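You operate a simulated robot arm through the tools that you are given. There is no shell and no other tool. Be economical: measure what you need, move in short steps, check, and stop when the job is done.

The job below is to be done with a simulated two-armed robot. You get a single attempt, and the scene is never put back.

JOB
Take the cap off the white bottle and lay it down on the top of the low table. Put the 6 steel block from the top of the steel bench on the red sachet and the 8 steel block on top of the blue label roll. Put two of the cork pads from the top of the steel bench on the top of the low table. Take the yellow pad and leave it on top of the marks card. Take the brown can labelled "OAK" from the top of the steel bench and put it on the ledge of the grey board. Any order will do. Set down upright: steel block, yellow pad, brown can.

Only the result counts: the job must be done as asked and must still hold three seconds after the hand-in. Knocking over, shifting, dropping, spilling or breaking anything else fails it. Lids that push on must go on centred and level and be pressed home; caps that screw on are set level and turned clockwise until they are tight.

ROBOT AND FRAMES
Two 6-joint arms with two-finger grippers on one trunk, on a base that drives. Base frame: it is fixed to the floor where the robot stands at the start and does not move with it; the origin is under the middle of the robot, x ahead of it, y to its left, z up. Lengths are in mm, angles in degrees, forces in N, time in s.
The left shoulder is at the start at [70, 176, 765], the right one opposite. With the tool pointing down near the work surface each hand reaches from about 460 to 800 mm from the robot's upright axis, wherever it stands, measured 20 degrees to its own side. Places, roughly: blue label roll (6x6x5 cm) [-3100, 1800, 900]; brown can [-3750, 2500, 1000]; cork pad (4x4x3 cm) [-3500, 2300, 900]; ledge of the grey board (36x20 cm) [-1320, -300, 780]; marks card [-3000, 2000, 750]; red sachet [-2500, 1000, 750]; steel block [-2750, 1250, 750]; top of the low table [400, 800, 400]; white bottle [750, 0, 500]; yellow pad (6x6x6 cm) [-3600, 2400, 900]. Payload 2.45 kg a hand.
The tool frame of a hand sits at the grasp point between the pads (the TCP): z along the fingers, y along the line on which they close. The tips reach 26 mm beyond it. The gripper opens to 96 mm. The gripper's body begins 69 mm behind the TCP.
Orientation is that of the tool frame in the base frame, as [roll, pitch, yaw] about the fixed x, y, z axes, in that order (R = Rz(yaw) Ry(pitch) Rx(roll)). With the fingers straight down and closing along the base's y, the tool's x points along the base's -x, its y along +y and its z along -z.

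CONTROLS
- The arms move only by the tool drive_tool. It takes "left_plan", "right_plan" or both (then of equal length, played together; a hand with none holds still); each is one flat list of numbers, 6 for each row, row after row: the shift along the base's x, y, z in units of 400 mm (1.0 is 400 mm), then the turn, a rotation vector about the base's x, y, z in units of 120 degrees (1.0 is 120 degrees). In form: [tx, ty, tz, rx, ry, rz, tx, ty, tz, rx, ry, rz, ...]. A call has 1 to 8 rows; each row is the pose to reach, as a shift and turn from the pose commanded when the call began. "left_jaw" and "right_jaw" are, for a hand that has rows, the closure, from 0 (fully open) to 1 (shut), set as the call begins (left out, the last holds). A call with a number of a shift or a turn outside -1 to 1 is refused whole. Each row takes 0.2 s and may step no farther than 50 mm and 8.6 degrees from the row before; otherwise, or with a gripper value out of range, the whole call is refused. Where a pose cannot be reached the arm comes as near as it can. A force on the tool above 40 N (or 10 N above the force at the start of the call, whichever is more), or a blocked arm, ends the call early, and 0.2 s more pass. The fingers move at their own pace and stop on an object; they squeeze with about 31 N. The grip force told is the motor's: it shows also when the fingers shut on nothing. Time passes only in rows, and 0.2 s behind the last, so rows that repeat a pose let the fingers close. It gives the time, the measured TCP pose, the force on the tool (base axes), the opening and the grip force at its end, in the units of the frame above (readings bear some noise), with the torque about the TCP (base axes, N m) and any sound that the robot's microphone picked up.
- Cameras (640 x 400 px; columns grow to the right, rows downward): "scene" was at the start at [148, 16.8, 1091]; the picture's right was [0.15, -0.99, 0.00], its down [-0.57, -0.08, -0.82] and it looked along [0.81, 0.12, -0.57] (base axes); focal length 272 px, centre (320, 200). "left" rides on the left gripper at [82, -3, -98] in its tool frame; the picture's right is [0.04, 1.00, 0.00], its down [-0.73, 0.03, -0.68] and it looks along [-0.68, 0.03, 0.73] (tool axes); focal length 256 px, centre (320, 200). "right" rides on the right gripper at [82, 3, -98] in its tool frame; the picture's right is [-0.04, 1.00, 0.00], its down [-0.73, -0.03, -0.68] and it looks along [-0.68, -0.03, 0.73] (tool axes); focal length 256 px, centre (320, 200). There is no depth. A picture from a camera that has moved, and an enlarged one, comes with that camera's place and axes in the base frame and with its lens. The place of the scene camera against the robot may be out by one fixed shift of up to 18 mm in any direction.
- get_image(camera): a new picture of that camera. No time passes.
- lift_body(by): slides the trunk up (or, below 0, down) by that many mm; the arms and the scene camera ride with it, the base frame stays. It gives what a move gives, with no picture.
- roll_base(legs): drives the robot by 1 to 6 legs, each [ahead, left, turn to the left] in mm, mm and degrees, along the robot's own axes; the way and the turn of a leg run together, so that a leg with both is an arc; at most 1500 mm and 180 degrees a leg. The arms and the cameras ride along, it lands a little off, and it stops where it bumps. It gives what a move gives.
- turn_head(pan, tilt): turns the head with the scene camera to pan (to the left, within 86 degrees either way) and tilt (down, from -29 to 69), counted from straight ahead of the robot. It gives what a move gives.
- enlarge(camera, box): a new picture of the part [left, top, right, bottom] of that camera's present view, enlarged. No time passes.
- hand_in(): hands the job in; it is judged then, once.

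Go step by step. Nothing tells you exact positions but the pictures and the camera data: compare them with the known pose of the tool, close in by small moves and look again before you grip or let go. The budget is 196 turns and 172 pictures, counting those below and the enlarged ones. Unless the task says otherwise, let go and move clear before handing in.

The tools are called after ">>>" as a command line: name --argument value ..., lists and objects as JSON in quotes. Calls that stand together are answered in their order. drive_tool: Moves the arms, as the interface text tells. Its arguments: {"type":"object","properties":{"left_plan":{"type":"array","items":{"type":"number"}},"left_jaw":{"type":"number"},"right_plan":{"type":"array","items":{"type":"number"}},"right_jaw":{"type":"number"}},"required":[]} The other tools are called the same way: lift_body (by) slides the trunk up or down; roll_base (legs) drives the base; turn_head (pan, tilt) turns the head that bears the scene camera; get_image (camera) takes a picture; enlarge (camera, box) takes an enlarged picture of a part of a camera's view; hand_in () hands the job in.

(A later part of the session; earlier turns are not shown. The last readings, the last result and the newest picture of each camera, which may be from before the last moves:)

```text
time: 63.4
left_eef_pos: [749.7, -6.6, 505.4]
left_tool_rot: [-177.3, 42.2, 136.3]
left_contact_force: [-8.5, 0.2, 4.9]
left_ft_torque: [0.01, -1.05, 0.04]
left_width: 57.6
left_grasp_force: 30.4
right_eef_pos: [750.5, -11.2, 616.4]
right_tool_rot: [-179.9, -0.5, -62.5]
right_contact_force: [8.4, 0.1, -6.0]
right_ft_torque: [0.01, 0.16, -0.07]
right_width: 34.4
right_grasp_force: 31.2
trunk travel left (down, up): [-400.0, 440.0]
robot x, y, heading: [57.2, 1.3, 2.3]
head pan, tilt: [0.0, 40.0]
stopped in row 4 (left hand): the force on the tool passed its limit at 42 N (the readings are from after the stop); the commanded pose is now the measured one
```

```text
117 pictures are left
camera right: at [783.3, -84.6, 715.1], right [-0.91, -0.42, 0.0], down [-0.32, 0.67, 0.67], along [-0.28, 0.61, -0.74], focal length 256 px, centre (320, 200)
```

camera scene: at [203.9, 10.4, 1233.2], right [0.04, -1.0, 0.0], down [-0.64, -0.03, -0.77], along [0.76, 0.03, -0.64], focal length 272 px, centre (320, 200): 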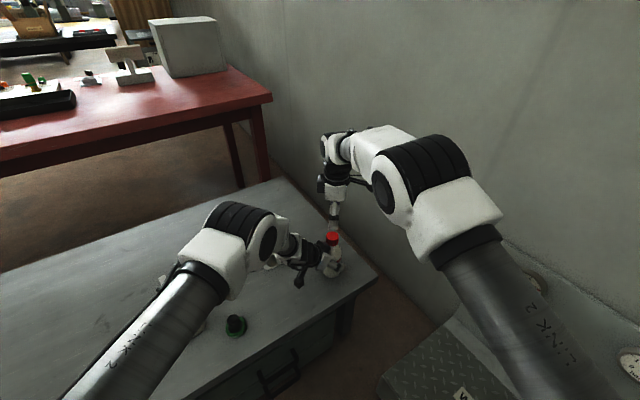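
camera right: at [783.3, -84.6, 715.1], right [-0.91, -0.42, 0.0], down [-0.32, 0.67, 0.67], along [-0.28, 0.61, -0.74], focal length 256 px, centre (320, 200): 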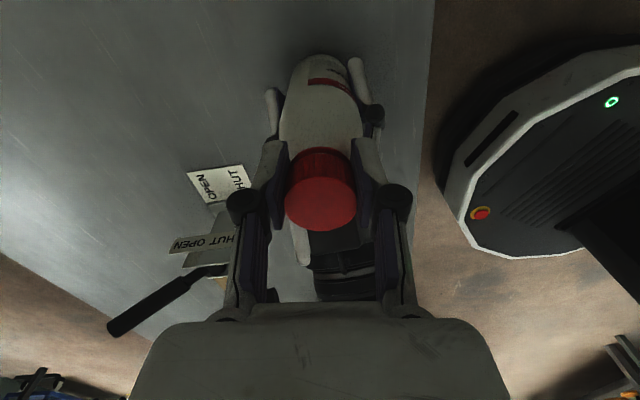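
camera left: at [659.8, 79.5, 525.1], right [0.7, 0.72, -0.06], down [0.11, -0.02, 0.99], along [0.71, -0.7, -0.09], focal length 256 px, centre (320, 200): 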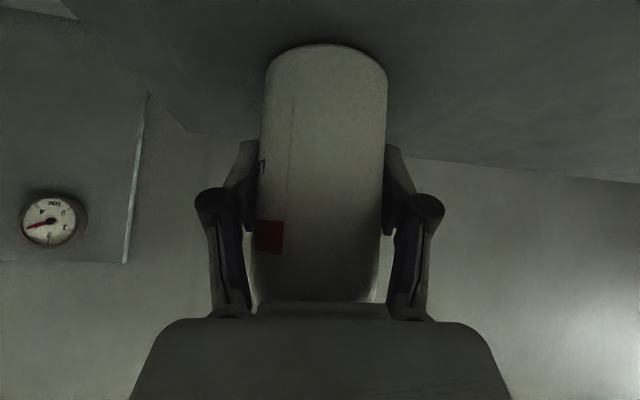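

It's unscrewing; the stops just relieve the side load. Continuing.

>>> drive_tool --right_plan '[0.002, 0.004, 0.001, 0, 0, 0.0625, 0.002, 0.004, 0.001, 0, 0, 0.125, 0.002, 0.004, 0.002, 0, 0, 0.1875, 0.002, 0.004, 0.003, 0, 0, 0.25, 0.002, 0.004, 0.003, 0, 0, 0.3125, 0.002, 0.004, 0.003, 0, 0, 0.375]'

>>> drive_tool --right_plan '[0, 0, 0.001, 0, 0, 0.0625, 0, 0, 0.001, 0, 0, 0.125, 0, 0, 0.002, 0, 0, 0.1875]'

>>> get_image --camera "right"

```text
time: 64.8
left_eef_pos: [748.0, -6.8, 505.4]
left_tool_rot: [-177.2, 42.1, 136.2]
left_contact_force: [-30.7, -10.3, 16.3]
left_ft_torque: [1.08, -3.18, 0.78]
left_width: 58.5
left_grasp_force: 31.0
right_eef_pos: [752.4, -7.7, 618.1]
right_tool_rot: [-179.8, -0.7, -17.6]
right_contact_force: [30.8, 11.2, -17.4]
right_ft_torque: [0.08, -0.37, -0.83]
right_width: 34.1
right_grasp_force: 30.9
trunk travel left (down, up): [-400.0, 440.0]
robot x, y, heading: [57.9, 3.6, 2.4]
head pan, tilt: [0.0, 40.0]
```

```text
time: 65.1
left_eef_pos: [748.0, -7.5, 505.2]
left_tool_rot: [-177.3, 42.1, 136.0]
left_contact_force: [-12.2, -0.5, 4.2]
left_ft_torque: [0.15, -1.74, 0.38]
left_width: 57.7
left_grasp_force: 30.9
right_eef_pos: [752.6, -9.2, 618.5]
right_tool_rot: [-179.7, -1.0, -14.5]
right_contact_force: [12.0, -0.2, -7.4]
right_ft_torque: [-0.08, 0.4, -0.37]
right_width: 34.0
right_grasp_force: 30.6
trunk travel left (down, up): [-400.0, 440.0]
robot x, y, heading: [59.4, 0.5, 2.3]
head pan, tilt: [0.0, 40.0]
stopped in row 1 (right hand): the force on the tool passed its limit at 52 N (the readings are from after the stop); the commanded pose is now the measured one
```

```text
116 pictures are left
camera right: at [828.5, -33.1, 717.5], right [-0.29, -0.96, -0.01], down [-0.71, 0.21, 0.67], along [-0.64, 0.2, -0.75], focal length 256 px, centre (320, 200)
```

right: 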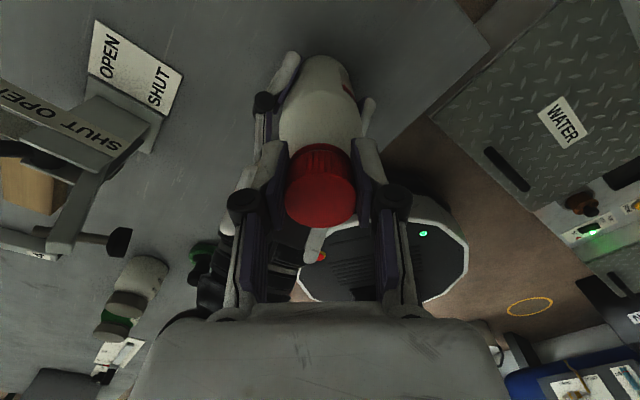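

That stroke brings it to about 137 degrees, still threaded. Next regrip.

>>> drive_tool --right_plan '[0, 0, 0, 0, 0, 0, 0, 0, 0, 0, 0, 0, 0, 0, 0.06, 0, 0, -0.04, 0, 0, 0.12, 0, 0, -0.1, 0, 0, 0.12, 0, 0, -0.17, 0, 0, 0.12, 0, 0, -0.24, 0, 0, 0.12, 0, 0, -0.31, 0, 0, 0.12, 0, 0, -0.38]' --right_jaw 0.4

>>> drive_tool --right_plan '[0, 0, 0, 0, 0, -0.07, 0, 0, 0, 0, 0, -0.14, 0, 0, 0, 0.006, 0.008, -0.21, 0, 0, 0, 0.006, 0.008, -0.25]'

>>> get_image --camera "right"

```text
time: 66.9
left_eef_pos: [748.3, -7.4, 506.7]
left_tool_rot: [-177.3, 42.2, 136.0]
left_contact_force: [-0.1, 0.4, -0.7]
left_ft_torque: [0.05, -0.04, 0.0]
left_width: 57.0
left_grasp_force: 30.6
right_eef_pos: [753.7, -8.9, 665.8]
right_tool_rot: [-179.7, -0.9, -60.2]
right_contact_force: [0.2, 0.0, 0.5]
right_ft_torque: [0.01, 0.02, 0.01]
right_width: 57.4
right_grasp_force: 0.0
trunk travel left (down, up): [-400.0, 440.0]
robot x, y, heading: [55.7, 2.2, 2.4]
head pan, tilt: [0.0, 40.0]
```

```text
time: 67.9
left_eef_pos: [748.2, -5.9, 505.7]
left_tool_rot: [-177.3, 42.1, 136.1]
left_contact_force: [-0.2, 0.4, 0.2]
left_ft_torque: [0.06, -0.08, -0.01]
left_width: 57.4
left_grasp_force: 30.7
right_eef_pos: [752.1, -8.1, 666.2]
right_tool_rot: [179.5, 0.0, -90.3]
right_contact_force: [0.1, 0.1, 0.0]
right_ft_torque: [0.04, 0.01, 0.01]
right_width: 57.6
right_grasp_force: 0.0
trunk travel left (down, up): [-400.0, 440.0]
robot x, y, heading: [56.5, 0.1, 2.7]
head pan, tilt: [0.0, 40.0]
```

```text
115 pictures are left
camera right: at [748.3, -90.7, 764.4], right [-1.0, 0.05, 0.01], down [0.04, 0.73, 0.68], along [0.02, 0.68, -0.73], focal length 256 px, centre (320, 200)
```

right: 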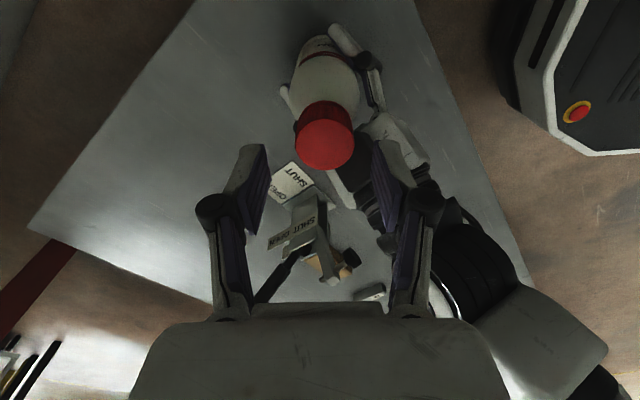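

>>> drive_tool --right_plan '[-0.007, 0.0, -0.06, 0, 0, 0, -0.008, 0.0, -0.12, 0, 0, 0]'

>>> drive_tool --right_plan '[0, 0, 0, 0, 0, 0, 0, 0, 0, 0, 0, 0]' --right_jaw 1

>>> drive_tool --right_plan '[0, 0, 0.001, 0, 0, 0.0625, 0, 0, 0.001, 0, 0, 0.125, 0.002, 0, 0.002, 0, 0, 0.1875, 0.003, 0, 0.003, 0, 0, 0.25, 0.005, 0, 0.003, 0, 0, 0.3125, 0.005, 0, 0.004, 0, 0, 0.375, 0.006, 0, 0.004, 0, 0, 0.4375, 0.006, 0, 0.005, 0, 0, 0.5]'

```text
time: 68.5
left_eef_pos: [748.8, -7.9, 506.0]
left_tool_rot: [-177.3, 42.1, 136.1]
left_contact_force: [0.8, 0.7, 0.7]
left_ft_torque: [0.01, -0.1, 0.01]
left_width: 57.2
left_grasp_force: 31.2
right_eef_pos: [749.7, -7.1, 618.8]
right_tool_rot: [179.6, 0.1, -90.3]
right_contact_force: [0.6, 0.7, 0.1]
right_ft_torque: [-0.02, -0.02, -0.02]
right_width: 57.6
right_grasp_force: 0.3
trunk travel left (down, up): [-400.0, 440.0]
robot x, y, heading: [60.4, 2.8, 2.5]
head pan, tilt: [0.0, 40.0]
```

```text
time: 69.0
left_eef_pos: [750.9, -4.6, 504.8]
left_tool_rot: [-177.3, 42.0, 136.7]
left_contact_force: [4.3, 7.4, -6.8]
left_ft_torque: [-0.87, 0.12, -0.47]
left_width: 57.9
left_grasp_force: 31.3
right_eef_pos: [746.7, -9.7, 618.1]
right_tool_rot: [178.9, -0.3, -90.2]
right_contact_force: [-4.7, -7.5, 7.8]
right_ft_torque: [-0.03, 0.52, 0.47]
right_width: 37.4
right_grasp_force: 31.1
trunk travel left (down, up): [-400.0, 440.0]
robot x, y, heading: [59.6, -3.1, 2.8]
head pan, tilt: [0.0, 40.0]
stopped in row 2 (right hand): the force on the tool passed its limit at 42 N (the readings are from after the stop); the commanded pose is now the measured one
```

```text
time: 70.8
left_eef_pos: [749.4, -5.0, 504.6]
left_tool_rot: [-177.3, 42.0, 136.6]
left_contact_force: [-22.0, -21.6, -6.8]
left_ft_torque: [1.56, -1.61, 0.15]
left_width: 58.9
left_grasp_force: 30.9
right_eef_pos: [749.5, -9.3, 619.5]
right_tool_rot: [179.2, -0.2, -29.9]
right_contact_force: [21.5, 20.1, 5.8]
right_ft_torque: [0.82, -0.77, -0.21]
right_width: 34.6
right_grasp_force: 30.8
trunk travel left (down, up): [-400.0, 440.0]
robot x, y, heading: [58.1, 1.6, 2.7]
head pan, tilt: [0.0, 40.0]
```

>>> drive_tool --right_plan '[0.005, 0.006, 0.002, 0, 0, 0.05, 0.006, 0.008, 0.003, 0, 0, 0.1]'

>>> drive_tool --right_plan '[0, 0, 0, 0, 0, 0, 0, 0, 0, 0, 0, 0, 0, 0, 0.06, 0, 0, -0.04, 0, 0, 0.12, 0, 0, -0.1, 0, 0, 0.12, 0, 0, -0.17, 0, 0, 0.12, 0, 0, -0.24, 0, 0, 0.12, 0, 0, -0.31, 0, 0, 0.12, 0, 0, -0.38]' --right_jaw 0.4

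>>> drive_tool --right_plan '[0, 0, 0, 0, 0, -0.07, 0, 0, 0, 0, 0, -0.14, 0, 0, 0, 0, 0, -0.21]'

>>> get_image --camera "right"

```text
time: 71.4
left_eef_pos: [751.2, -4.0, 504.7]
left_tool_rot: [-177.3, 42.1, 136.8]
left_contact_force: [-20.3, -8.5, -5.2]
left_ft_torque: [0.48, -2.2, 0.27]
left_width: 58.5
left_grasp_force: 31.3
right_eef_pos: [752.5, -6.6, 621.7]
right_tool_rot: [178.8, -0.2, -18.1]
right_contact_force: [20.9, 8.8, 4.9]
right_ft_torque: [0.48, -0.13, -0.34]
right_width: 34.1
right_grasp_force: 31.1
trunk travel left (down, up): [-400.0, 440.0]
robot x, y, heading: [57.8, 1.3, 2.3]
head pan, tilt: [0.0, 40.0]
```

```text
time: 73.2
left_eef_pos: [750.6, -4.4, 506.7]
left_tool_rot: [-177.3, 42.2, 136.6]
left_contact_force: [1.6, 0.2, 2.1]
left_ft_torque: [0.03, -0.25, 0.01]
left_width: 57.1
left_grasp_force: 31.0
right_eef_pos: [752.1, -6.0, 669.4]
right_tool_rot: [179.0, -0.3, -63.9]
right_contact_force: [0.4, 1.0, 0.3]
right_ft_torque: [0.0, 0.03, -0.02]
right_width: 57.7
right_grasp_force: 0.0
trunk travel left (down, up): [-400.0, 440.0]
robot x, y, heading: [59.2, 2.2, 2.3]
head pan, tilt: [0.0, 40.0]
```

```text
time: 74.0
left_eef_pos: [749.6, -5.0, 506.0]
left_tool_rot: [-177.3, 42.1, 136.6]
left_contact_force: [2.3, 0.2, 5.4]
left_ft_torque: [0.09, -0.32, -0.02]
left_width: 57.2
left_grasp_force: 31.4
right_eef_pos: [751.7, -6.5, 668.9]
right_tool_rot: [179.0, -0.2, -89.0]
right_contact_force: [0.7, -0.8, 0.4]
right_ft_torque: [0.03, 0.0, 0.01]
right_width: 57.3
right_grasp_force: 0.1
trunk travel left (down, up): [-400.0, 440.0]
robot x, y, heading: [54.5, -3.1, 2.4]
head pan, tilt: [0.0, 40.0]
```

```text
114 pictures are left
camera right: at [750.0, -88.1, 766.9], right [-1.0, 0.02, 0.02], down [0.03, 0.74, 0.68], along [0.0, 0.68, -0.74], focal length 256 px, centre (320, 200)
```

right: 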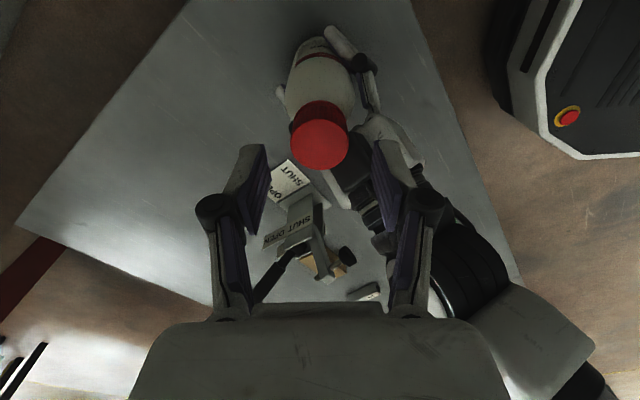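

>>> drive_tool --right_plan '[0, 0.0, -0.06, 0, -0.008, 0, 0, 0.0, -0.125, 0, -0.008, 0]'

>>> drive_tool --right_plan '[0, 0, 0, 0, 0, 0, 0, 0, 0, 0, 0, 0]' --right_jaw 1

>>> drive_tool --right_plan '[0, 0, 0.001, 0, 0, 0.0625, 0, 0, 0.001, 0, 0, 0.125, 0.002, 0, 0.002, 0, 0, 0.1875, 0.003, 0, 0.003, 0, 0, 0.25, 0.005, 0.002, 0.003, 0, 0, 0.3125, 0.005, 0.003, 0.004, 0, 0, 0.375, 0.006, 0.004, 0.004, 0, 0, 0.4375, 0.006, 0.005, 0.005, 0, 0, 0.5]'

>>> get_image --camera "right"

```text
time: 74.6
left_eef_pos: [750.7, -4.5, 505.4]
left_tool_rot: [-177.3, 42.2, 136.5]
left_contact_force: [0.9, 1.3, 5.9]
left_ft_torque: [0.0, -0.11, -0.03]
left_width: 57.1
left_grasp_force: 31.2
right_eef_pos: [751.0, -6.1, 619.9]
right_tool_rot: [179.9, -0.3, -88.9]
right_contact_force: [-0.2, -0.9, 0.2]
right_ft_torque: [0.01, 0.03, -0.02]
right_width: 58.3
right_grasp_force: 0.2
trunk travel left (down, up): [-400.0, 440.0]
robot x, y, heading: [58.6, -1.0, 2.8]
head pan, tilt: [0.0, 40.0]
```

```text
time: 75.0
left_eef_pos: [751.7, -1.2, 504.7]
left_tool_rot: [-177.2, 41.9, 137.2]
left_contact_force: [-3.9, 10.6, 1.7]
left_ft_torque: [-1.16, -0.86, -0.28]
left_width: 57.6
left_grasp_force: 31.2
right_eef_pos: [749.0, -8.0, 619.3]
right_tool_rot: [179.4, -0.6, -88.9]
right_contact_force: [6.4, -11.9, 2.8]
right_ft_torque: [-0.1, 0.06, 0.2]
right_width: 35.7
right_grasp_force: 30.7
trunk travel left (down, up): [-400.0, 440.0]
robot x, y, heading: [56.6, 2.7, 2.6]
head pan, tilt: [0.0, 40.0]
stopped in row 2 (right hand): the force on the tool passed its limit at 42 N (the readings are from after the stop); the commanded pose is now the measured one
```

```text
time: 75.7
left_eef_pos: [750.1, -1.7, 504.8]
left_tool_rot: [-177.3, 42.0, 136.9]
left_contact_force: [-8.5, 2.6, 7.2]
left_ft_torque: [-0.1, -1.01, 0.0]
left_width: 57.6
left_grasp_force: 31.0
right_eef_pos: [751.0, -9.4, 620.6]
right_tool_rot: [179.7, -0.7, -72.8]
right_contact_force: [8.2, -0.9, -2.1]
right_ft_torque: [0.12, 0.19, -0.04]
right_width: 35.2
right_grasp_force: 30.7
trunk travel left (down, up): [-400.0, 440.0]
robot x, y, heading: [60.1, 1.0, 2.5]
head pan, tilt: [0.0, 40.0]
stopped in row 3 (left hand): the force on the tool passed its limit at 43 N (the readings are from after the stop); the commanded pose is now the measured one
```

```text
113 pictures are left
camera right: at [771.6, -86.7, 719.4], right [-0.97, -0.26, 0.0], down [-0.19, 0.72, 0.67], along [-0.18, 0.65, -0.74], focal length 256 px, centre (320, 200)
```

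right: 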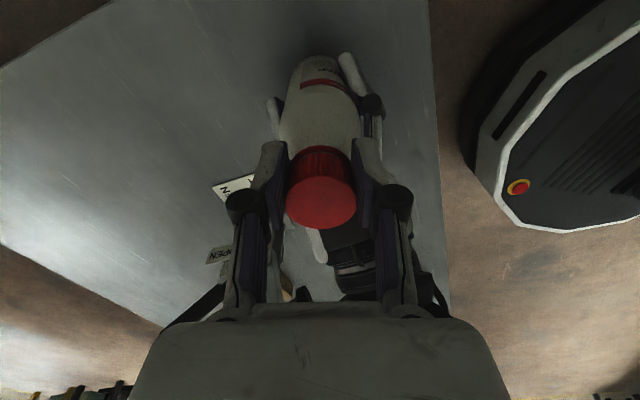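

The left hand has crept about 7 mm sideways, so I'll bring it back while continuing the turn.

>>> drive_tool --left_plan '[-0.002, -0.005, 0, 0, 0, 0, -0.003, -0.01, 0, 0, 0, -0.003, -0.003, -0.013, 0, 0, 0, -0.006, -0.003, -0.013, 0, 0, 0, -0.006, -0.003, -0.013, 0, 0, 0, -0.006, -0.003, -0.013, 0, 0, 0, -0.006]' --right_plan '[0, 0, 0.001, 0, 0, 0.06, 0, 0, 0.001, 0, 0, 0.12, 0, 0.002, 0.002, 0, 0, 0.18, 0.002, 0.004, 0.003, 0, 0, 0.24, 0.003, 0.005, 0.003, 0, 0, 0.3, 0.003, 0.006, 0.004, 0, 0, 0.36]'

>>> drive_tool --right_plan '[0.001, 0.001, 0.001, 0, 0, 0.055, 0.002, 0.002, 0.002, 0, 0, 0.11]'

>>> get_image --camera "left"

```text
time: 77.1
left_eef_pos: [750.0, -7.4, 505.4]
left_tool_rot: [-177.3, 42.0, 136.3]
left_contact_force: [-8.8, 19.5, 7.6]
left_ft_torque: [-1.52, -0.91, -0.01]
left_width: 57.1
left_grasp_force: 31.0
right_eef_pos: [753.0, -6.0, 621.7]
right_tool_rot: [179.6, -0.7, -29.3]
right_contact_force: [7.7, -17.7, -4.4]
right_ft_torque: [-0.28, -0.01, 0.04]
right_width: 34.1
right_grasp_force: 30.9
trunk travel left (down, up): [-400.0, 440.0]
robot x, y, heading: [58.5, 0.8, 2.3]
head pan, tilt: [0.0, 40.0]
```

```text
time: 77.7
left_eef_pos: [750.2, -7.2, 505.3]
left_tool_rot: [-177.3, 42.0, 136.2]
left_contact_force: [-17.8, 12.0, 14.6]
left_ft_torque: [-1.22, -2.28, 0.53]
left_width: 57.4
left_grasp_force: 30.4
right_eef_pos: [753.8, -4.9, 623.2]
right_tool_rot: [179.8, -0.7, -16.4]
right_contact_force: [17.9, -12.8, -16.0]
right_ft_torque: [-0.21, 0.11, -0.45]
right_width: 33.9
right_grasp_force: 31.0
trunk travel left (down, up): [-400.0, 440.0]
robot x, y, heading: [57.2, -1.3, 2.5]
head pan, tilt: [0.0, 40.0]
```

```text
112 pictures are left
camera left: at [660.9, 80.1, 525.4], right [0.69, 0.72, -0.06], down [0.11, -0.02, 0.99], along [0.71, -0.7, -0.09], focal length 256 px, centre (320, 200)
```

left: 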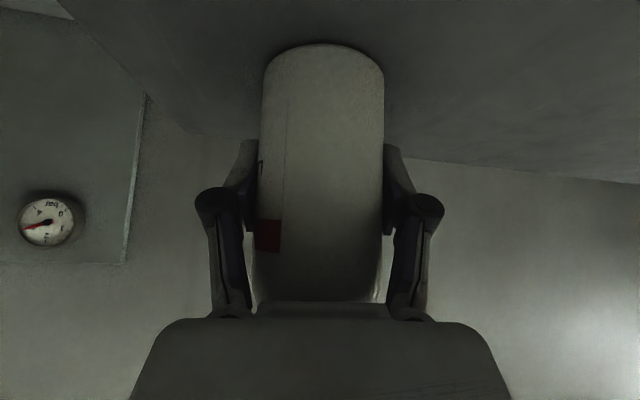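

About 280 degrees now, still threaded. Another stroke.

>>> drive_tool --right_plan '[0, 0, 0, 0, 0, 0, 0, 0, 0, 0, 0, 0, 0, 0, 0.06, 0, 0, -0.04, 0, 0, 0.12, 0, 0, -0.1, 0, 0, 0.12, 0, 0, -0.17, 0, 0, 0.12, 0, 0, -0.24, 0, 0, 0.12, 0, 0, -0.31, 0, 0, 0.12, 0, 0, -0.38]' --right_jaw 0.4

>>> drive_tool --right_plan '[-0.002, -0.001, 0, 0, 0, -0.07, -0.004, -0.001, 0, 0, 0, -0.14, -0.006, -0.002, 0, 0, 0, -0.2]'

>>> get_image --camera "right"

```text
time: 79.5
left_eef_pos: [750.1, -6.9, 505.0]
left_tool_rot: [-177.3, 41.9, 136.2]
left_contact_force: [-1.1, 0.4, 0.2]
left_ft_torque: [0.09, 0.03, 0.01]
left_width: 57.2
left_grasp_force: 30.9
right_eef_pos: [752.4, -6.0, 671.4]
right_tool_rot: [179.8, -0.6, -62.1]
right_contact_force: [-0.8, 0.1, 0.1]
right_ft_torque: [0.02, 0.01, 0.01]
right_width: 57.5
right_grasp_force: 0.0
trunk travel left (down, up): [-400.0, 440.0]
robot x, y, heading: [59.1, -0.0, 2.7]
head pan, tilt: [0.0, 40.0]
```

```text
time: 80.3
left_eef_pos: [749.4, -8.6, 504.4]
left_tool_rot: [-177.3, 42.0, 136.2]
left_contact_force: [-0.8, -0.2, 1.3]
left_ft_torque: [0.07, 0.01, 0.0]
left_width: 57.4
left_grasp_force: 31.0
right_eef_pos: [750.9, -5.1, 671.3]
right_tool_rot: [179.7, -0.7, -86.1]
right_contact_force: [1.8, 0.7, 0.2]
right_ft_torque: [-0.03, 0.02, -0.02]
right_width: 57.6
right_grasp_force: 0.1
trunk travel left (down, up): [-400.0, 440.0]
robot x, y, heading: [60.8, 0.6, 2.3]
head pan, tilt: [0.0, 40.0]
```

```text
111 pictures are left
camera right: at [752.1, -86.8, 769.7], right [-1.0, -0.03, 0.01], down [-0.02, 0.74, 0.67], along [-0.02, 0.67, -0.74], focal length 256 px, centre (320, 200)
```

right: 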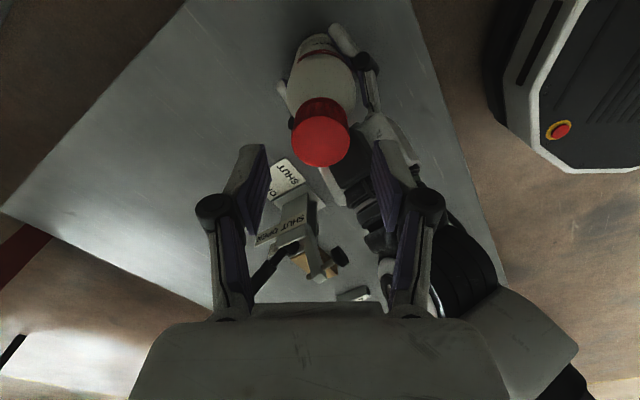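

>>> drive_tool --right_plan '[0, -0.007, -0.06, 0, 0, 0, 0, -0.007, -0.125, 0, 0, 0]'

>>> drive_tool --right_plan '[0, 0, 0, 0, 0, 0, 0, 0, 0, 0, 0, 0]' --right_jaw 1

>>> drive_tool --right_plan '[0, 0, 0.001, 0, 0, 0.0625, 0, 0, 0.001, 0, 0, 0.125, 0.002, 0, 0.002, 0, 0, 0.1875, 0.003, 0, 0.003, 0, 0, 0.25, 0.005, 0.002, 0.003, 0, 0, 0.3125, 0.005, 0.003, 0.004, 0, 0, 0.375, 0.006, 0.004, 0.004, 0, 0, 0.4375, 0.006, 0.005, 0.005, 0, 0, 0.5]'

>>> get_image --camera "right"

```text
time: 80.9
left_eef_pos: [749.7, -7.8, 504.2]
left_tool_rot: [-177.3, 41.9, 136.1]
left_contact_force: [1.0, -0.3, 0.4]
left_ft_torque: [0.05, -0.07, 0.03]
left_width: 57.4
left_grasp_force: 31.3
right_eef_pos: [749.7, -10.2, 620.0]
right_tool_rot: [179.7, -0.6, -85.9]
right_contact_force: [0.2, 0.0, -0.3]
right_ft_torque: [0.0, -0.03, 0.0]
right_width: 57.3
right_grasp_force: 0.0
trunk travel left (down, up): [-400.0, 440.0]
robot x, y, heading: [55.8, 1.6, 2.6]
head pan, tilt: [0.0, 40.0]
```

```text
time: 81.5
left_eef_pos: [751.4, -5.2, 504.3]
left_tool_rot: [-177.3, 41.9, 136.6]
left_contact_force: [31.2, 21.3, -15.5]
left_ft_torque: [-1.98, 2.63, -0.66]
left_width: 57.7
left_grasp_force: 31.1
right_eef_pos: [749.4, -10.3, 619.3]
right_tool_rot: [179.3, -0.8, -85.9]
right_contact_force: [-30.7, -20.4, 13.5]
right_ft_torque: [-0.38, 0.92, 0.79]
right_width: 39.2
right_grasp_force: 30.7
trunk travel left (down, up): [-400.0, 440.0]
robot x, y, heading: [58.3, 2.7, 2.5]
head pan, tilt: [0.0, 40.0]
```

```text
time: 83.3
left_eef_pos: [748.8, -6.5, 503.6]
left_tool_rot: [-177.3, 41.9, 136.3]
left_contact_force: [-9.9, -2.0, -2.7]
left_ft_torque: [0.07, -1.11, 0.09]
left_width: 57.5
left_grasp_force: 30.9
right_eef_pos: [753.1, -5.8, 622.9]
right_tool_rot: [179.7, -0.7, -25.8]
right_contact_force: [11.2, 0.5, 0.1]
right_ft_torque: [0.01, -0.1, -0.12]
right_width: 35.5
right_grasp_force: 30.7
trunk travel left (down, up): [-400.0, 440.0]
robot x, y, heading: [53.8, -1.2, 2.5]
head pan, tilt: [0.0, 40.0]
```

```text
110 pictures are left
camera right: at [823.7, -44.6, 721.8], right [-0.47, -0.88, 0.0], down [-0.65, 0.35, 0.67], along [-0.59, 0.31, -0.74], focal length 256 px, centre (320, 200)
```

right: 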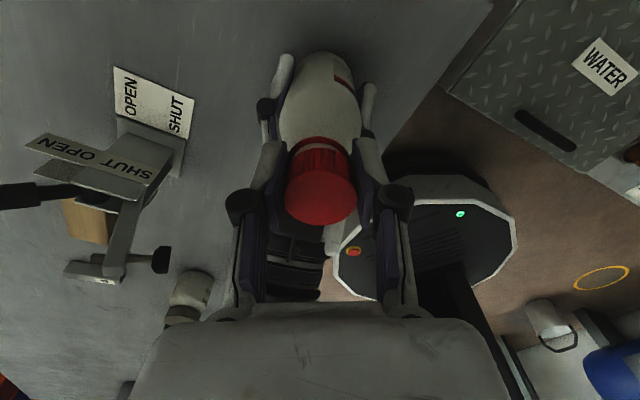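

A pale ring shows under the cap, so it has come up. I'll try a gentle lift to see if it's free.

>>> drive_tool --right_plan '[0, 0, 0.005, 0, 0, 0.05, 0, 0, 0.01, 0, 0, 0.08, 0, 0, 0.02, 0, 0, 0.08, 0, 0, 0.03, 0, 0, 0.08]'

>>> get_image --camera "right"

```text
time: 84.3
left_eef_pos: [750.2, -6.1, 503.3]
left_tool_rot: [-177.1, 41.9, 136.4]
left_contact_force: [-0.6, -0.2, -1.9]
left_ft_torque: [0.09, -0.11, -0.02]
left_width: 57.4
left_grasp_force: 31.2
right_eef_pos: [752.1, -5.5, 634.8]
right_tool_rot: [179.6, -0.5, -16.3]
right_contact_force: [0.8, 1.3, -0.7]
right_ft_torque: [0.01, -0.03, -0.04]
right_width: 35.8
right_grasp_force: 30.7
trunk travel left (down, up): [-400.0, 440.0]
robot x, y, heading: [57.3, -4.5, 2.6]
head pan, tilt: [0.0, 40.0]
```

```text
109 pictures are left
camera right: at [828.7, -31.6, 733.3], right [-0.32, -0.95, 0.01], down [-0.7, 0.24, 0.67], along [-0.64, 0.21, -0.74], focal length 256 px, centre (320, 200)
```

right: 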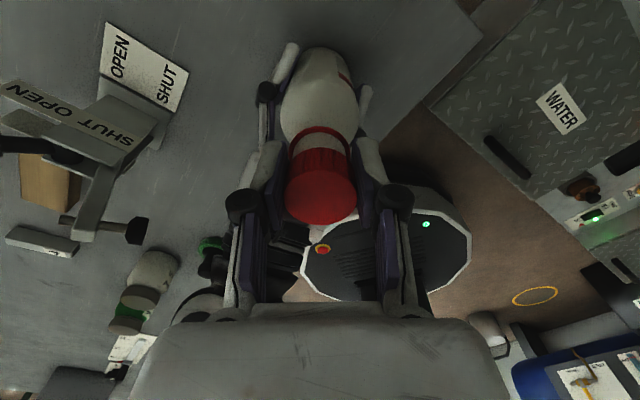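

The cap is free. I'll raise it, release the bottle with the left hand and back that hand away.

>>> drive_tool --right_plan '[0, 0, 0.06, 0, 0, 0, 0, 0, 0.15, 0, 0, 0, 0, 0, 0.25, 0, 0, 0]'

>>> drive_tool --left_plan '[0, 0, 0, 0, 0, 0, 0, 0, 0, 0, 0, 0, -0.063, 0.069, 0, 0, 0, 0, -0.126, 0.135, 0, 0, 0, 0, -0.17, 0.18, 0.08, 0, 0, 0, -0.2, 0.2, 0.18, 0, 0, 0, -0.24, 0.25, 0.28, 0, 0, 0, -0.26, 0.32, 0.36, 0, 0, 0]' --left_jaw 0

>>> get_image --camera "scene"

>>> get_image --camera "left"

```text
time: 85.1
left_eef_pos: [749.8, -7.1, 504.8]
left_tool_rot: [-177.2, 42.0, 136.3]
left_contact_force: [-0.3, 0.0, -1.1]
left_ft_torque: [0.0, 0.01, -0.04]
left_width: 57.3
left_grasp_force: 31.2
right_eef_pos: [753.3, -7.9, 738.0]
right_tool_rot: [179.7, -0.7, -16.3]
right_contact_force: [0.6, 0.7, 0.0]
right_ft_torque: [0.01, 0.0, 0.01]
right_width: 35.5
right_grasp_force: 30.4
trunk travel left (down, up): [-400.0, 440.0]
robot x, y, heading: [58.8, -1.3, 2.5]
head pan, tilt: [0.0, 40.0]
```

```text
time: 86.9
left_eef_pos: [643.9, 119.8, 647.5]
left_tool_rot: [-177.3, 41.9, 136.2]
left_contact_force: [0.4, -0.2, 0.3]
left_ft_torque: [-0.02, -0.03, 0.04]
left_width: 96.2
left_grasp_force: 0.0
right_eef_pos: [753.8, -6.4, 735.9]
right_tool_rot: [179.8, -0.8, -16.4]
right_contact_force: [0.1, 0.1, -1.0]
right_ft_torque: [-0.02, -0.02, -0.02]
right_width: 35.7
right_grasp_force: 30.5
trunk travel left (down, up): [-400.0, 440.0]
robot x, y, heading: [59.4, 3.9, 2.4]
head pan, tilt: [0.0, 40.0]
```

```text
108 pictures are left
camera scene: at [202.9, 11.0, 1233.3], right [0.04, -1.0, 0.0], down [-0.64, -0.03, -0.77], along [0.77, 0.03, -0.64], focal length 272 px, centre (320, 200)
```

scene: 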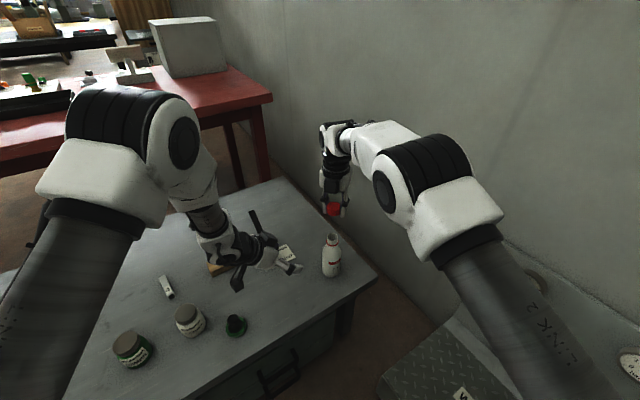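

```text
107 pictures are left
camera left: at [554.0, 206.9, 667.6], right [0.69, 0.72, -0.06], down [0.11, -0.02, 0.99], along [0.71, -0.69, -0.09], focal length 256 px, centre (320, 200)
```

left: 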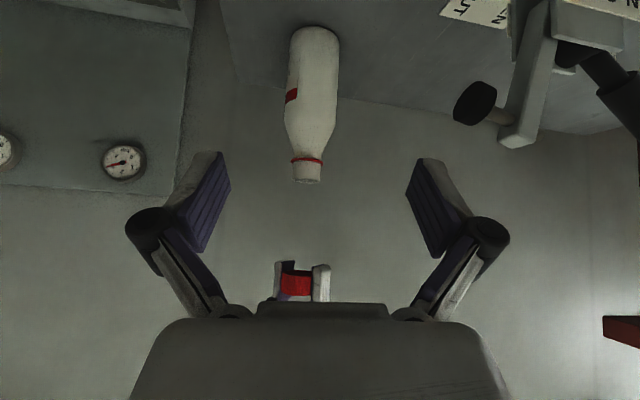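

The bottle stands open. I'll move the left hand away and up, then take the cap to clear table space at about (700, 55).

>>> drive_tool --left_plan '[-0.06, 0.03, 0.08, 0, 0, 0, -0.12, 0.08, 0.16, 0, 0, 0, -0.16, 0.15, 0.24, 0, 0, 0, -0.2, 0.24, 0.3, 0, 0, 0, -0.2, 0.34, 0.34, 0, 0, 0]'

>>> drive_tool --right_plan '[-0.05, 0.06, 0, 0, 0, 0, -0.1, 0.12, -0.02, 0, 0, 0, -0.13, 0.152, -0.08, 0, 0, 0, -0.13, 0.152, -0.18, 0, 0, 0, -0.13, 0.152, -0.28, 0, 0, 0, -0.13, 0.152, -0.38, 0, 0, 0, -0.13, 0.152, -0.46, 0, 0, 0]'

>>> get_image --camera "right"

>>> get_image --camera "scene"

```text
time: 88.1
left_eef_pos: [563.3, 257.6, 784.8]
left_tool_rot: [-177.2, 42.0, 136.4]
left_contact_force: [-0.1, -0.6, -1.0]
left_ft_torque: [-0.03, -0.02, -0.06]
left_width: 95.9
left_grasp_force: 0.1
right_eef_pos: [753.1, -8.3, 737.0]
right_tool_rot: [179.6, -0.7, -16.3]
right_contact_force: [-0.3, 0.0, 0.1]
right_ft_torque: [-0.02, 0.0, -0.04]
right_width: 35.2
right_grasp_force: 30.6
trunk travel left (down, up): [-400.0, 440.0]
robot x, y, heading: [61.8, 0.3, 2.6]
head pan, tilt: [0.0, 40.0]
```

```text
time: 89.2
left_eef_pos: [563.0, 257.2, 784.5]
left_tool_rot: [-177.4, 41.9, 136.3]
left_contact_force: [0.4, -0.3, -0.5]
left_ft_torque: [-0.01, 0.02, 0.01]
left_width: 95.9
left_grasp_force: 0.0
right_eef_pos: [734.9, 24.0, 643.0]
right_tool_rot: [-180.0, -1.1, -16.2]
right_contact_force: [-1.5, -0.3, 7.1]
right_ft_torque: [-0.18, 0.09, -0.06]
right_width: 35.0
right_grasp_force: 30.7
right hand out of reach, approached as far as the arm can: row 2, 3, 4, 5
trunk travel left (down, up): [-400.0, 440.0]
robot x, y, heading: [58.8, -1.1, 2.4]
head pan, tilt: [0.0, 40.0]
stopped in row 5 (right hand): the force on the tool passed its limit at 112 N (the readings are from after the stop); the commanded pose is now the measured one
```

```text
106 pictures are left
camera right: at [810.3, -1.8, 743.1], right [-0.32, -0.95, 0.0], down [-0.71, 0.24, 0.67], along [-0.63, 0.21, -0.75], focal length 256 px, centre (320, 200)
```

right: 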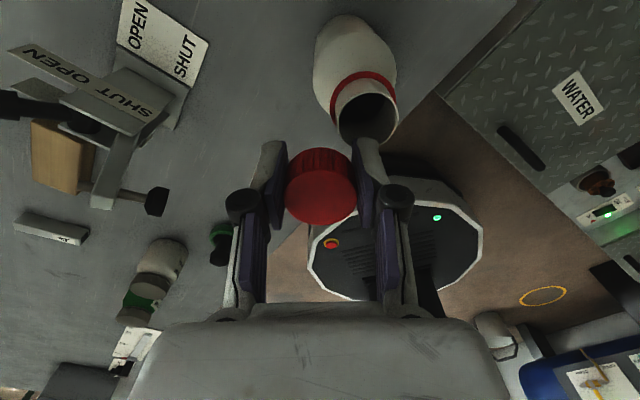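

```text
105 pictures are left
camera scene: at [203.2, 10.5, 1233.3], right [0.04, -1.0, 0.0], down [-0.64, -0.03, -0.77], along [0.77, 0.03, -0.64], focal length 272 px, centre (320, 200)
```

scene: 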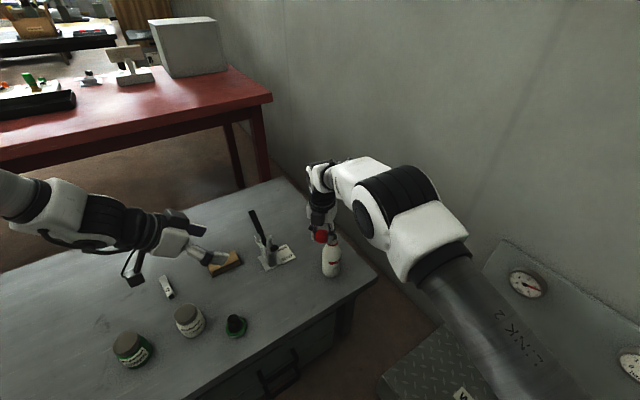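

My hand couldn't go where I sent it and touched the bottle's rim while descending, but the bottle still stands. I go straight up first.

>>> drive_tool --right_plan '[0, 0, 0.1, 0, 0, 0, 0, 0, 0.2, 0, 0, 0, 0, 0, 0.3, 0, 0, 0]'

>>> drive_tool --right_plan '[0, -0.02, 0, 0, 0, -0.07, 0, -0.04, 0, 0, 0, -0.14, 0, -0.06, 0, 0, 0, -0.21, 0, -0.08, 0, 0, 0, -0.28, 0, -0.08, 0, 0, 0, -0.35, 0, -0.08, 0, 0, 0, -0.42, 0, -0.08, 0, 0, 0, -0.49, 0, -0.08, 0, 0, 0, -0.56]'

>>> drive_tool --right_plan '[0, -0.06, 0, 0, 0, -0.07, 0, -0.12, 0, 0, 0, -0.14, -0.02, -0.18, 0, 0, 0, -0.21, -0.04, -0.24, 0, 0, 0, -0.28, -0.06, -0.3, 0, 0, 0, -0.35, -0.08, -0.34, 0, 0, 0, -0.42, -0.1, -0.36, 0, 0, 0, -0.49, -0.12, -0.36, 0, 0, 0, -0.56]'

>>> get_image --camera "scene"

```text
time: 90.0
left_eef_pos: [563.3, 257.2, 784.3]
left_tool_rot: [-177.3, 41.9, 136.2]
left_contact_force: [-0.6, 0.3, 0.6]
left_ft_torque: [0.01, -0.04, 0.04]
left_width: 95.8
left_grasp_force: 0.1
right_eef_pos: [735.3, 24.2, 765.7]
right_tool_rot: [180.0, -1.0, -16.3]
right_contact_force: [-0.4, -0.6, 0.9]
right_ft_torque: [0.02, 0.0, -0.01]
right_width: 35.2
right_grasp_force: 30.8
trunk travel left (down, up): [-400.0, 440.0]
robot x, y, heading: [58.6, 1.0, 2.6]
head pan, tilt: [0.0, 40.0]
```

```text
time: 91.8
left_eef_pos: [564.2, 256.7, 784.9]
left_tool_rot: [-177.2, 41.9, 136.2]
left_contact_force: [-0.5, -0.6, 0.7]
left_ft_torque: [0.0, -0.02, 0.0]
left_width: 96.1
left_grasp_force: 0.0
right_eef_pos: [735.5, -7.0, 762.7]
right_tool_rot: [179.9, -1.0, -83.6]
right_contact_force: [-0.1, 0.5, -0.1]
right_ft_torque: [0.01, 0.0, -0.01]
right_width: 35.6
right_grasp_force: 30.5
trunk travel left (down, up): [-400.0, 440.0]
robot x, y, heading: [60.8, 2.5, 2.5]
head pan, tilt: [0.0, 40.0]
```

```text
time: 93.6
left_eef_pos: [564.5, 256.6, 783.9]
left_tool_rot: [-177.2, 41.9, 136.3]
left_contact_force: [-0.5, -0.2, 0.8]
left_ft_torque: [-0.01, -0.03, 0.03]
left_width: 96.3
left_grasp_force: 0.1
right_eef_pos: [685.7, -152.9, 761.6]
right_tool_rot: [179.9, -1.0, -150.8]
right_contact_force: [0.0, -0.6, -0.3]
right_ft_torque: [-0.01, 0.01, -0.02]
right_width: 35.1
right_grasp_force: 30.6
trunk travel left (down, up): [-400.0, 440.0]
robot x, y, heading: [60.5, -1.6, 2.7]
head pan, tilt: [0.0, 40.0]
```

```text
104 pictures are left
camera scene: at [203.3, 10.6, 1233.3], right [0.04, -1.0, 0.0], down [-0.64, -0.03, -0.77], along [0.77, 0.03, -0.64], focal length 272 px, centre (320, 200)
```

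scene: 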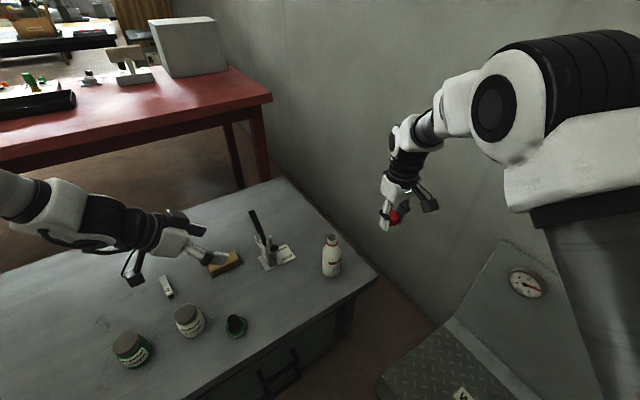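

The bottle is upright and fine. A base turn of 20 degrees left swings the cap right over the free spot.

>>> roll_base --legs '[[0, 0, 20]]'

>>> get_image --camera "right"

>>> get_image --camera "scene"

```text
time: 95.1
left_eef_pos: [444.0, 415.6, 784.5]
left_tool_rot: [-177.2, 41.9, 156.4]
left_contact_force: [0.6, -0.4, 0.2]
left_ft_torque: [0.0, -0.01, -0.02]
left_width: 96.1
left_grasp_force: 0.1
right_eef_pos: [700.5, 73.2, 762.8]
right_tool_rot: [179.9, -1.0, -130.6]
right_contact_force: [0.8, 0.7, -0.6]
right_ft_torque: [0.02, -0.01, 0.02]
right_width: 35.3
right_grasp_force: 30.7
trunk travel left (down, up): [-400.0, 440.0]
robot x, y, heading: [61.2, 2.4, 22.9]
head pan, tilt: [0.0, 40.0]
```

```text
103 pictures are left
camera right: at [645.1, 14.9, 862.3], right [-0.73, 0.68, 0.0], down [0.51, 0.55, 0.67], along [0.45, 0.49, -0.75], focal length 256 px, centre (320, 200)
```

right: 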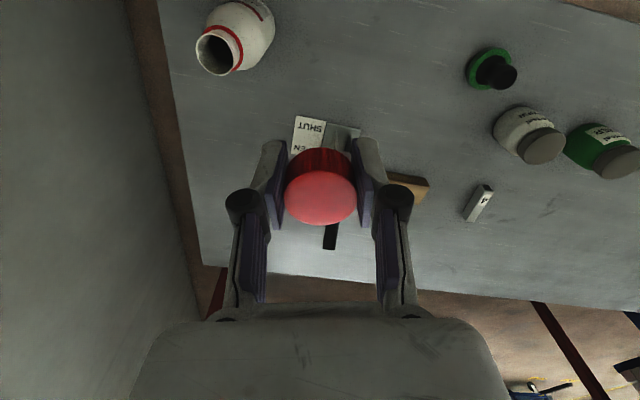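

```text
102 pictures are left
camera scene: at [192.9, 57.0, 1233.3], right [0.39, -0.92, 0.0], down [-0.59, -0.25, -0.77], along [0.71, 0.29, -0.64], focal length 272 px, centre (320, 200)
```

scene: 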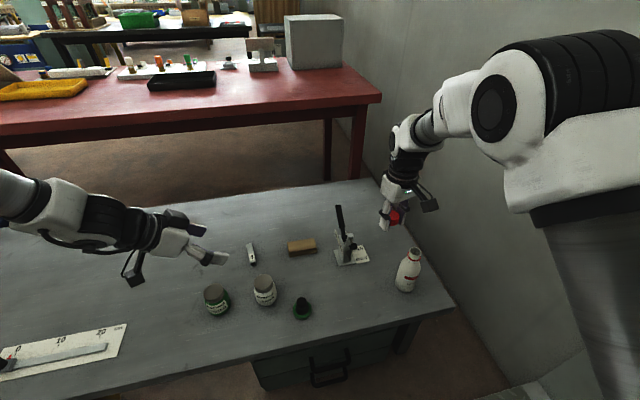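

The spot below is clear. I'll descend to just above the table.

>>> drive_tool --right_plan '[0, 0, -0.1, 0, 0, 0, 0, 0, -0.2, 0, 0, 0, 0, 0, -0.3, 0, 0, 0, 0, 0, -0.4, 0, 0, 0, 0, 0, -0.5, 0, 0, 0, 0, 0, -0.6, 0, 0, 0]'

>>> get_image --camera "right"

```text
time: 96.5
left_eef_pos: [445.5, 416.1, 785.0]
left_tool_rot: [-177.2, 41.9, 156.4]
left_contact_force: [0.2, 0.0, -0.3]
left_ft_torque: [-0.01, 0.01, 0.02]
left_width: 96.0
left_grasp_force: 0.0
right_eef_pos: [700.3, 74.6, 524.6]
right_tool_rot: [179.9, -0.9, -130.6]
right_contact_force: [0.1, 0.1, 0.3]
right_ft_torque: [-0.01, -0.01, -0.03]
right_width: 35.0
right_grasp_force: 30.4
trunk travel left (down, up): [-400.0, 440.0]
robot x, y, heading: [57.6, 3.8, 22.7]
head pan, tilt: [0.0, 40.0]
```

```text
101 pictures are left
camera right: at [644.3, 15.9, 623.8], right [-0.73, 0.68, 0.0], down [0.51, 0.55, 0.67], along [0.45, 0.49, -0.75], focal length 256 px, centre (320, 200)
```

right: 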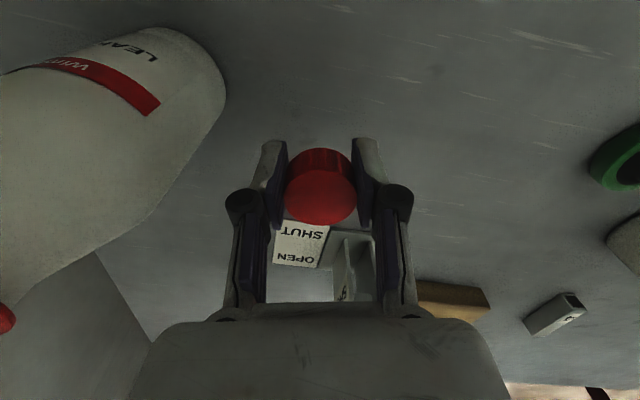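

>>> drive_tool --right_plan '[0, 0, -0.05, 0, 0, 0, 0, 0, -0.07, 0, 0, 0, 0, 0, -0.08, 0, 0, 0, 0, 0, -0.09, 0, 0, 0, 0, 0, -0.1, 0, 0, 0, 0, 0, -0.107, 0, 0, 0, 0, 0, -0.114, 0, 0, 0, 0, 0, -0.12, 0, 0, 0]'

>>> get_image --camera "right"

```text
time: 98.3
left_eef_pos: [444.2, 414.9, 784.9]
left_tool_rot: [-177.3, 42.0, 156.4]
left_contact_force: [0.5, 0.1, 0.0]
left_ft_torque: [-0.03, 0.02, -0.02]
left_width: 96.2
left_grasp_force: 0.2
right_eef_pos: [701.9, 73.3, 476.7]
right_tool_rot: [-180.0, -0.9, -130.6]
right_contact_force: [-1.4, -0.4, 8.6]
right_ft_torque: [0.01, -0.09, 0.02]
right_width: 35.1
right_grasp_force: 31.3
trunk travel left (down, up): [-400.0, 440.0]
robot x, y, heading: [59.0, -1.9, 22.8]
head pan, tilt: [0.0, 40.0]
```

```text
100 pictures are left
camera right: at [645.5, 14.1, 575.1], right [-0.73, 0.68, 0.0], down [0.51, 0.55, 0.67], along [0.45, 0.49, -0.75], focal length 256 px, centre (320, 200)
```

right: 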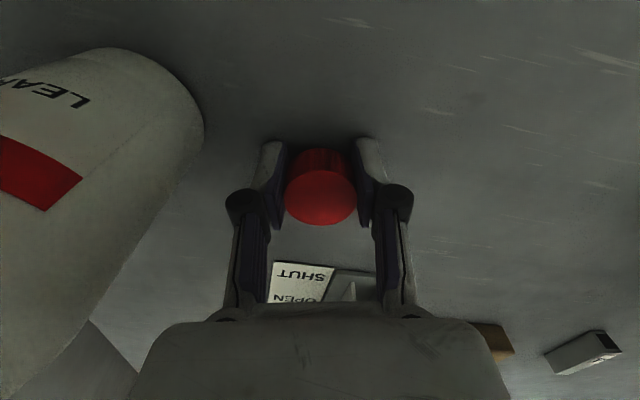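

The fingertips have touched the table (z about 451). I'll open slightly and withdraw straight up.

>>> drive_tool --right_plan '[0, 0, 0.003, 0, 0, 0, 0, 0, 0.003, 0, 0, 0, 0, 0, 0.003, 0, 0, 0]' --right_jaw 0.45

>>> drive_tool --right_plan '[0, 0, 0.08, 0, 0, 0, 0, 0, 0.2, 0, 0, 0, 0, 0, 0.32, 0, 0, 0, 0, 0, 0.44, 0, 0, 0, 0, 0, 0.56, 0, 0, 0, 0, 0, 0.68, 0, 0, 0]'

>>> get_image --camera "right"

>>> get_image --camera "scene"

```text
time: 99.1
left_eef_pos: [444.7, 416.3, 783.9]
left_tool_rot: [-177.2, 41.9, 156.3]
left_contact_force: [0.4, -0.5, 0.7]
left_ft_torque: [0.03, -0.03, -0.01]
left_width: 96.0
left_grasp_force: 0.1
right_eef_pos: [700.4, 73.8, 476.1]
right_tool_rot: [179.9, -1.0, -130.6]
right_contact_force: [0.3, -0.9, 0.7]
right_ft_torque: [0.02, -0.01, 0.0]
right_width: 52.5
right_grasp_force: 0.0
trunk travel left (down, up): [-400.0, 440.0]
robot x, y, heading: [55.5, -0.4, 22.9]
head pan, tilt: [0.0, 40.0]
```

```text
time: 100.5
left_eef_pos: [445.5, 416.0, 785.3]
left_tool_rot: [-177.3, 42.1, 156.4]
left_contact_force: [-0.4, 0.6, 0.3]
left_ft_torque: [-0.03, -0.01, 0.01]
left_width: 95.9
left_grasp_force: 0.1
right_eef_pos: [697.6, 72.3, 747.3]
right_tool_rot: [179.9, -1.0, -130.6]
right_contact_force: [0.5, 0.1, 0.2]
right_ft_torque: [0.01, -0.04, -0.02]
right_width: 52.8
right_grasp_force: 0.1
trunk travel left (down, up): [-400.0, 440.0]
robot x, y, heading: [58.4, 0.2, 22.8]
head pan, tilt: [0.0, 40.0]
```

```text
99 pictures are left
camera right: at [642.4, 13.9, 847.4], right [-0.73, 0.68, 0.0], down [0.51, 0.55, 0.67], along [0.45, 0.49, -0.75], focal length 256 px, centre (320, 200)
```

right: 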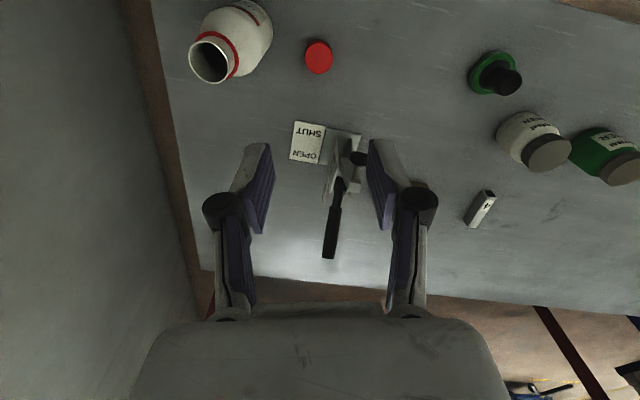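

```text
98 pictures are left
camera scene: at [192.0, 56.4, 1233.3], right [0.39, -0.92, 0.0], down [-0.59, -0.25, -0.77], along [0.71, 0.3, -0.64], focal length 272 px, centre (320, 200)
```

scene: 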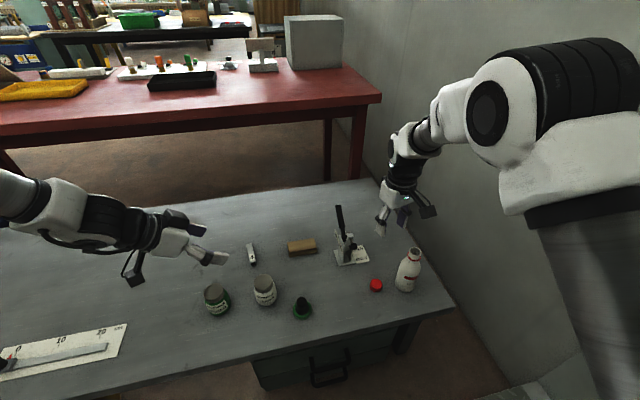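

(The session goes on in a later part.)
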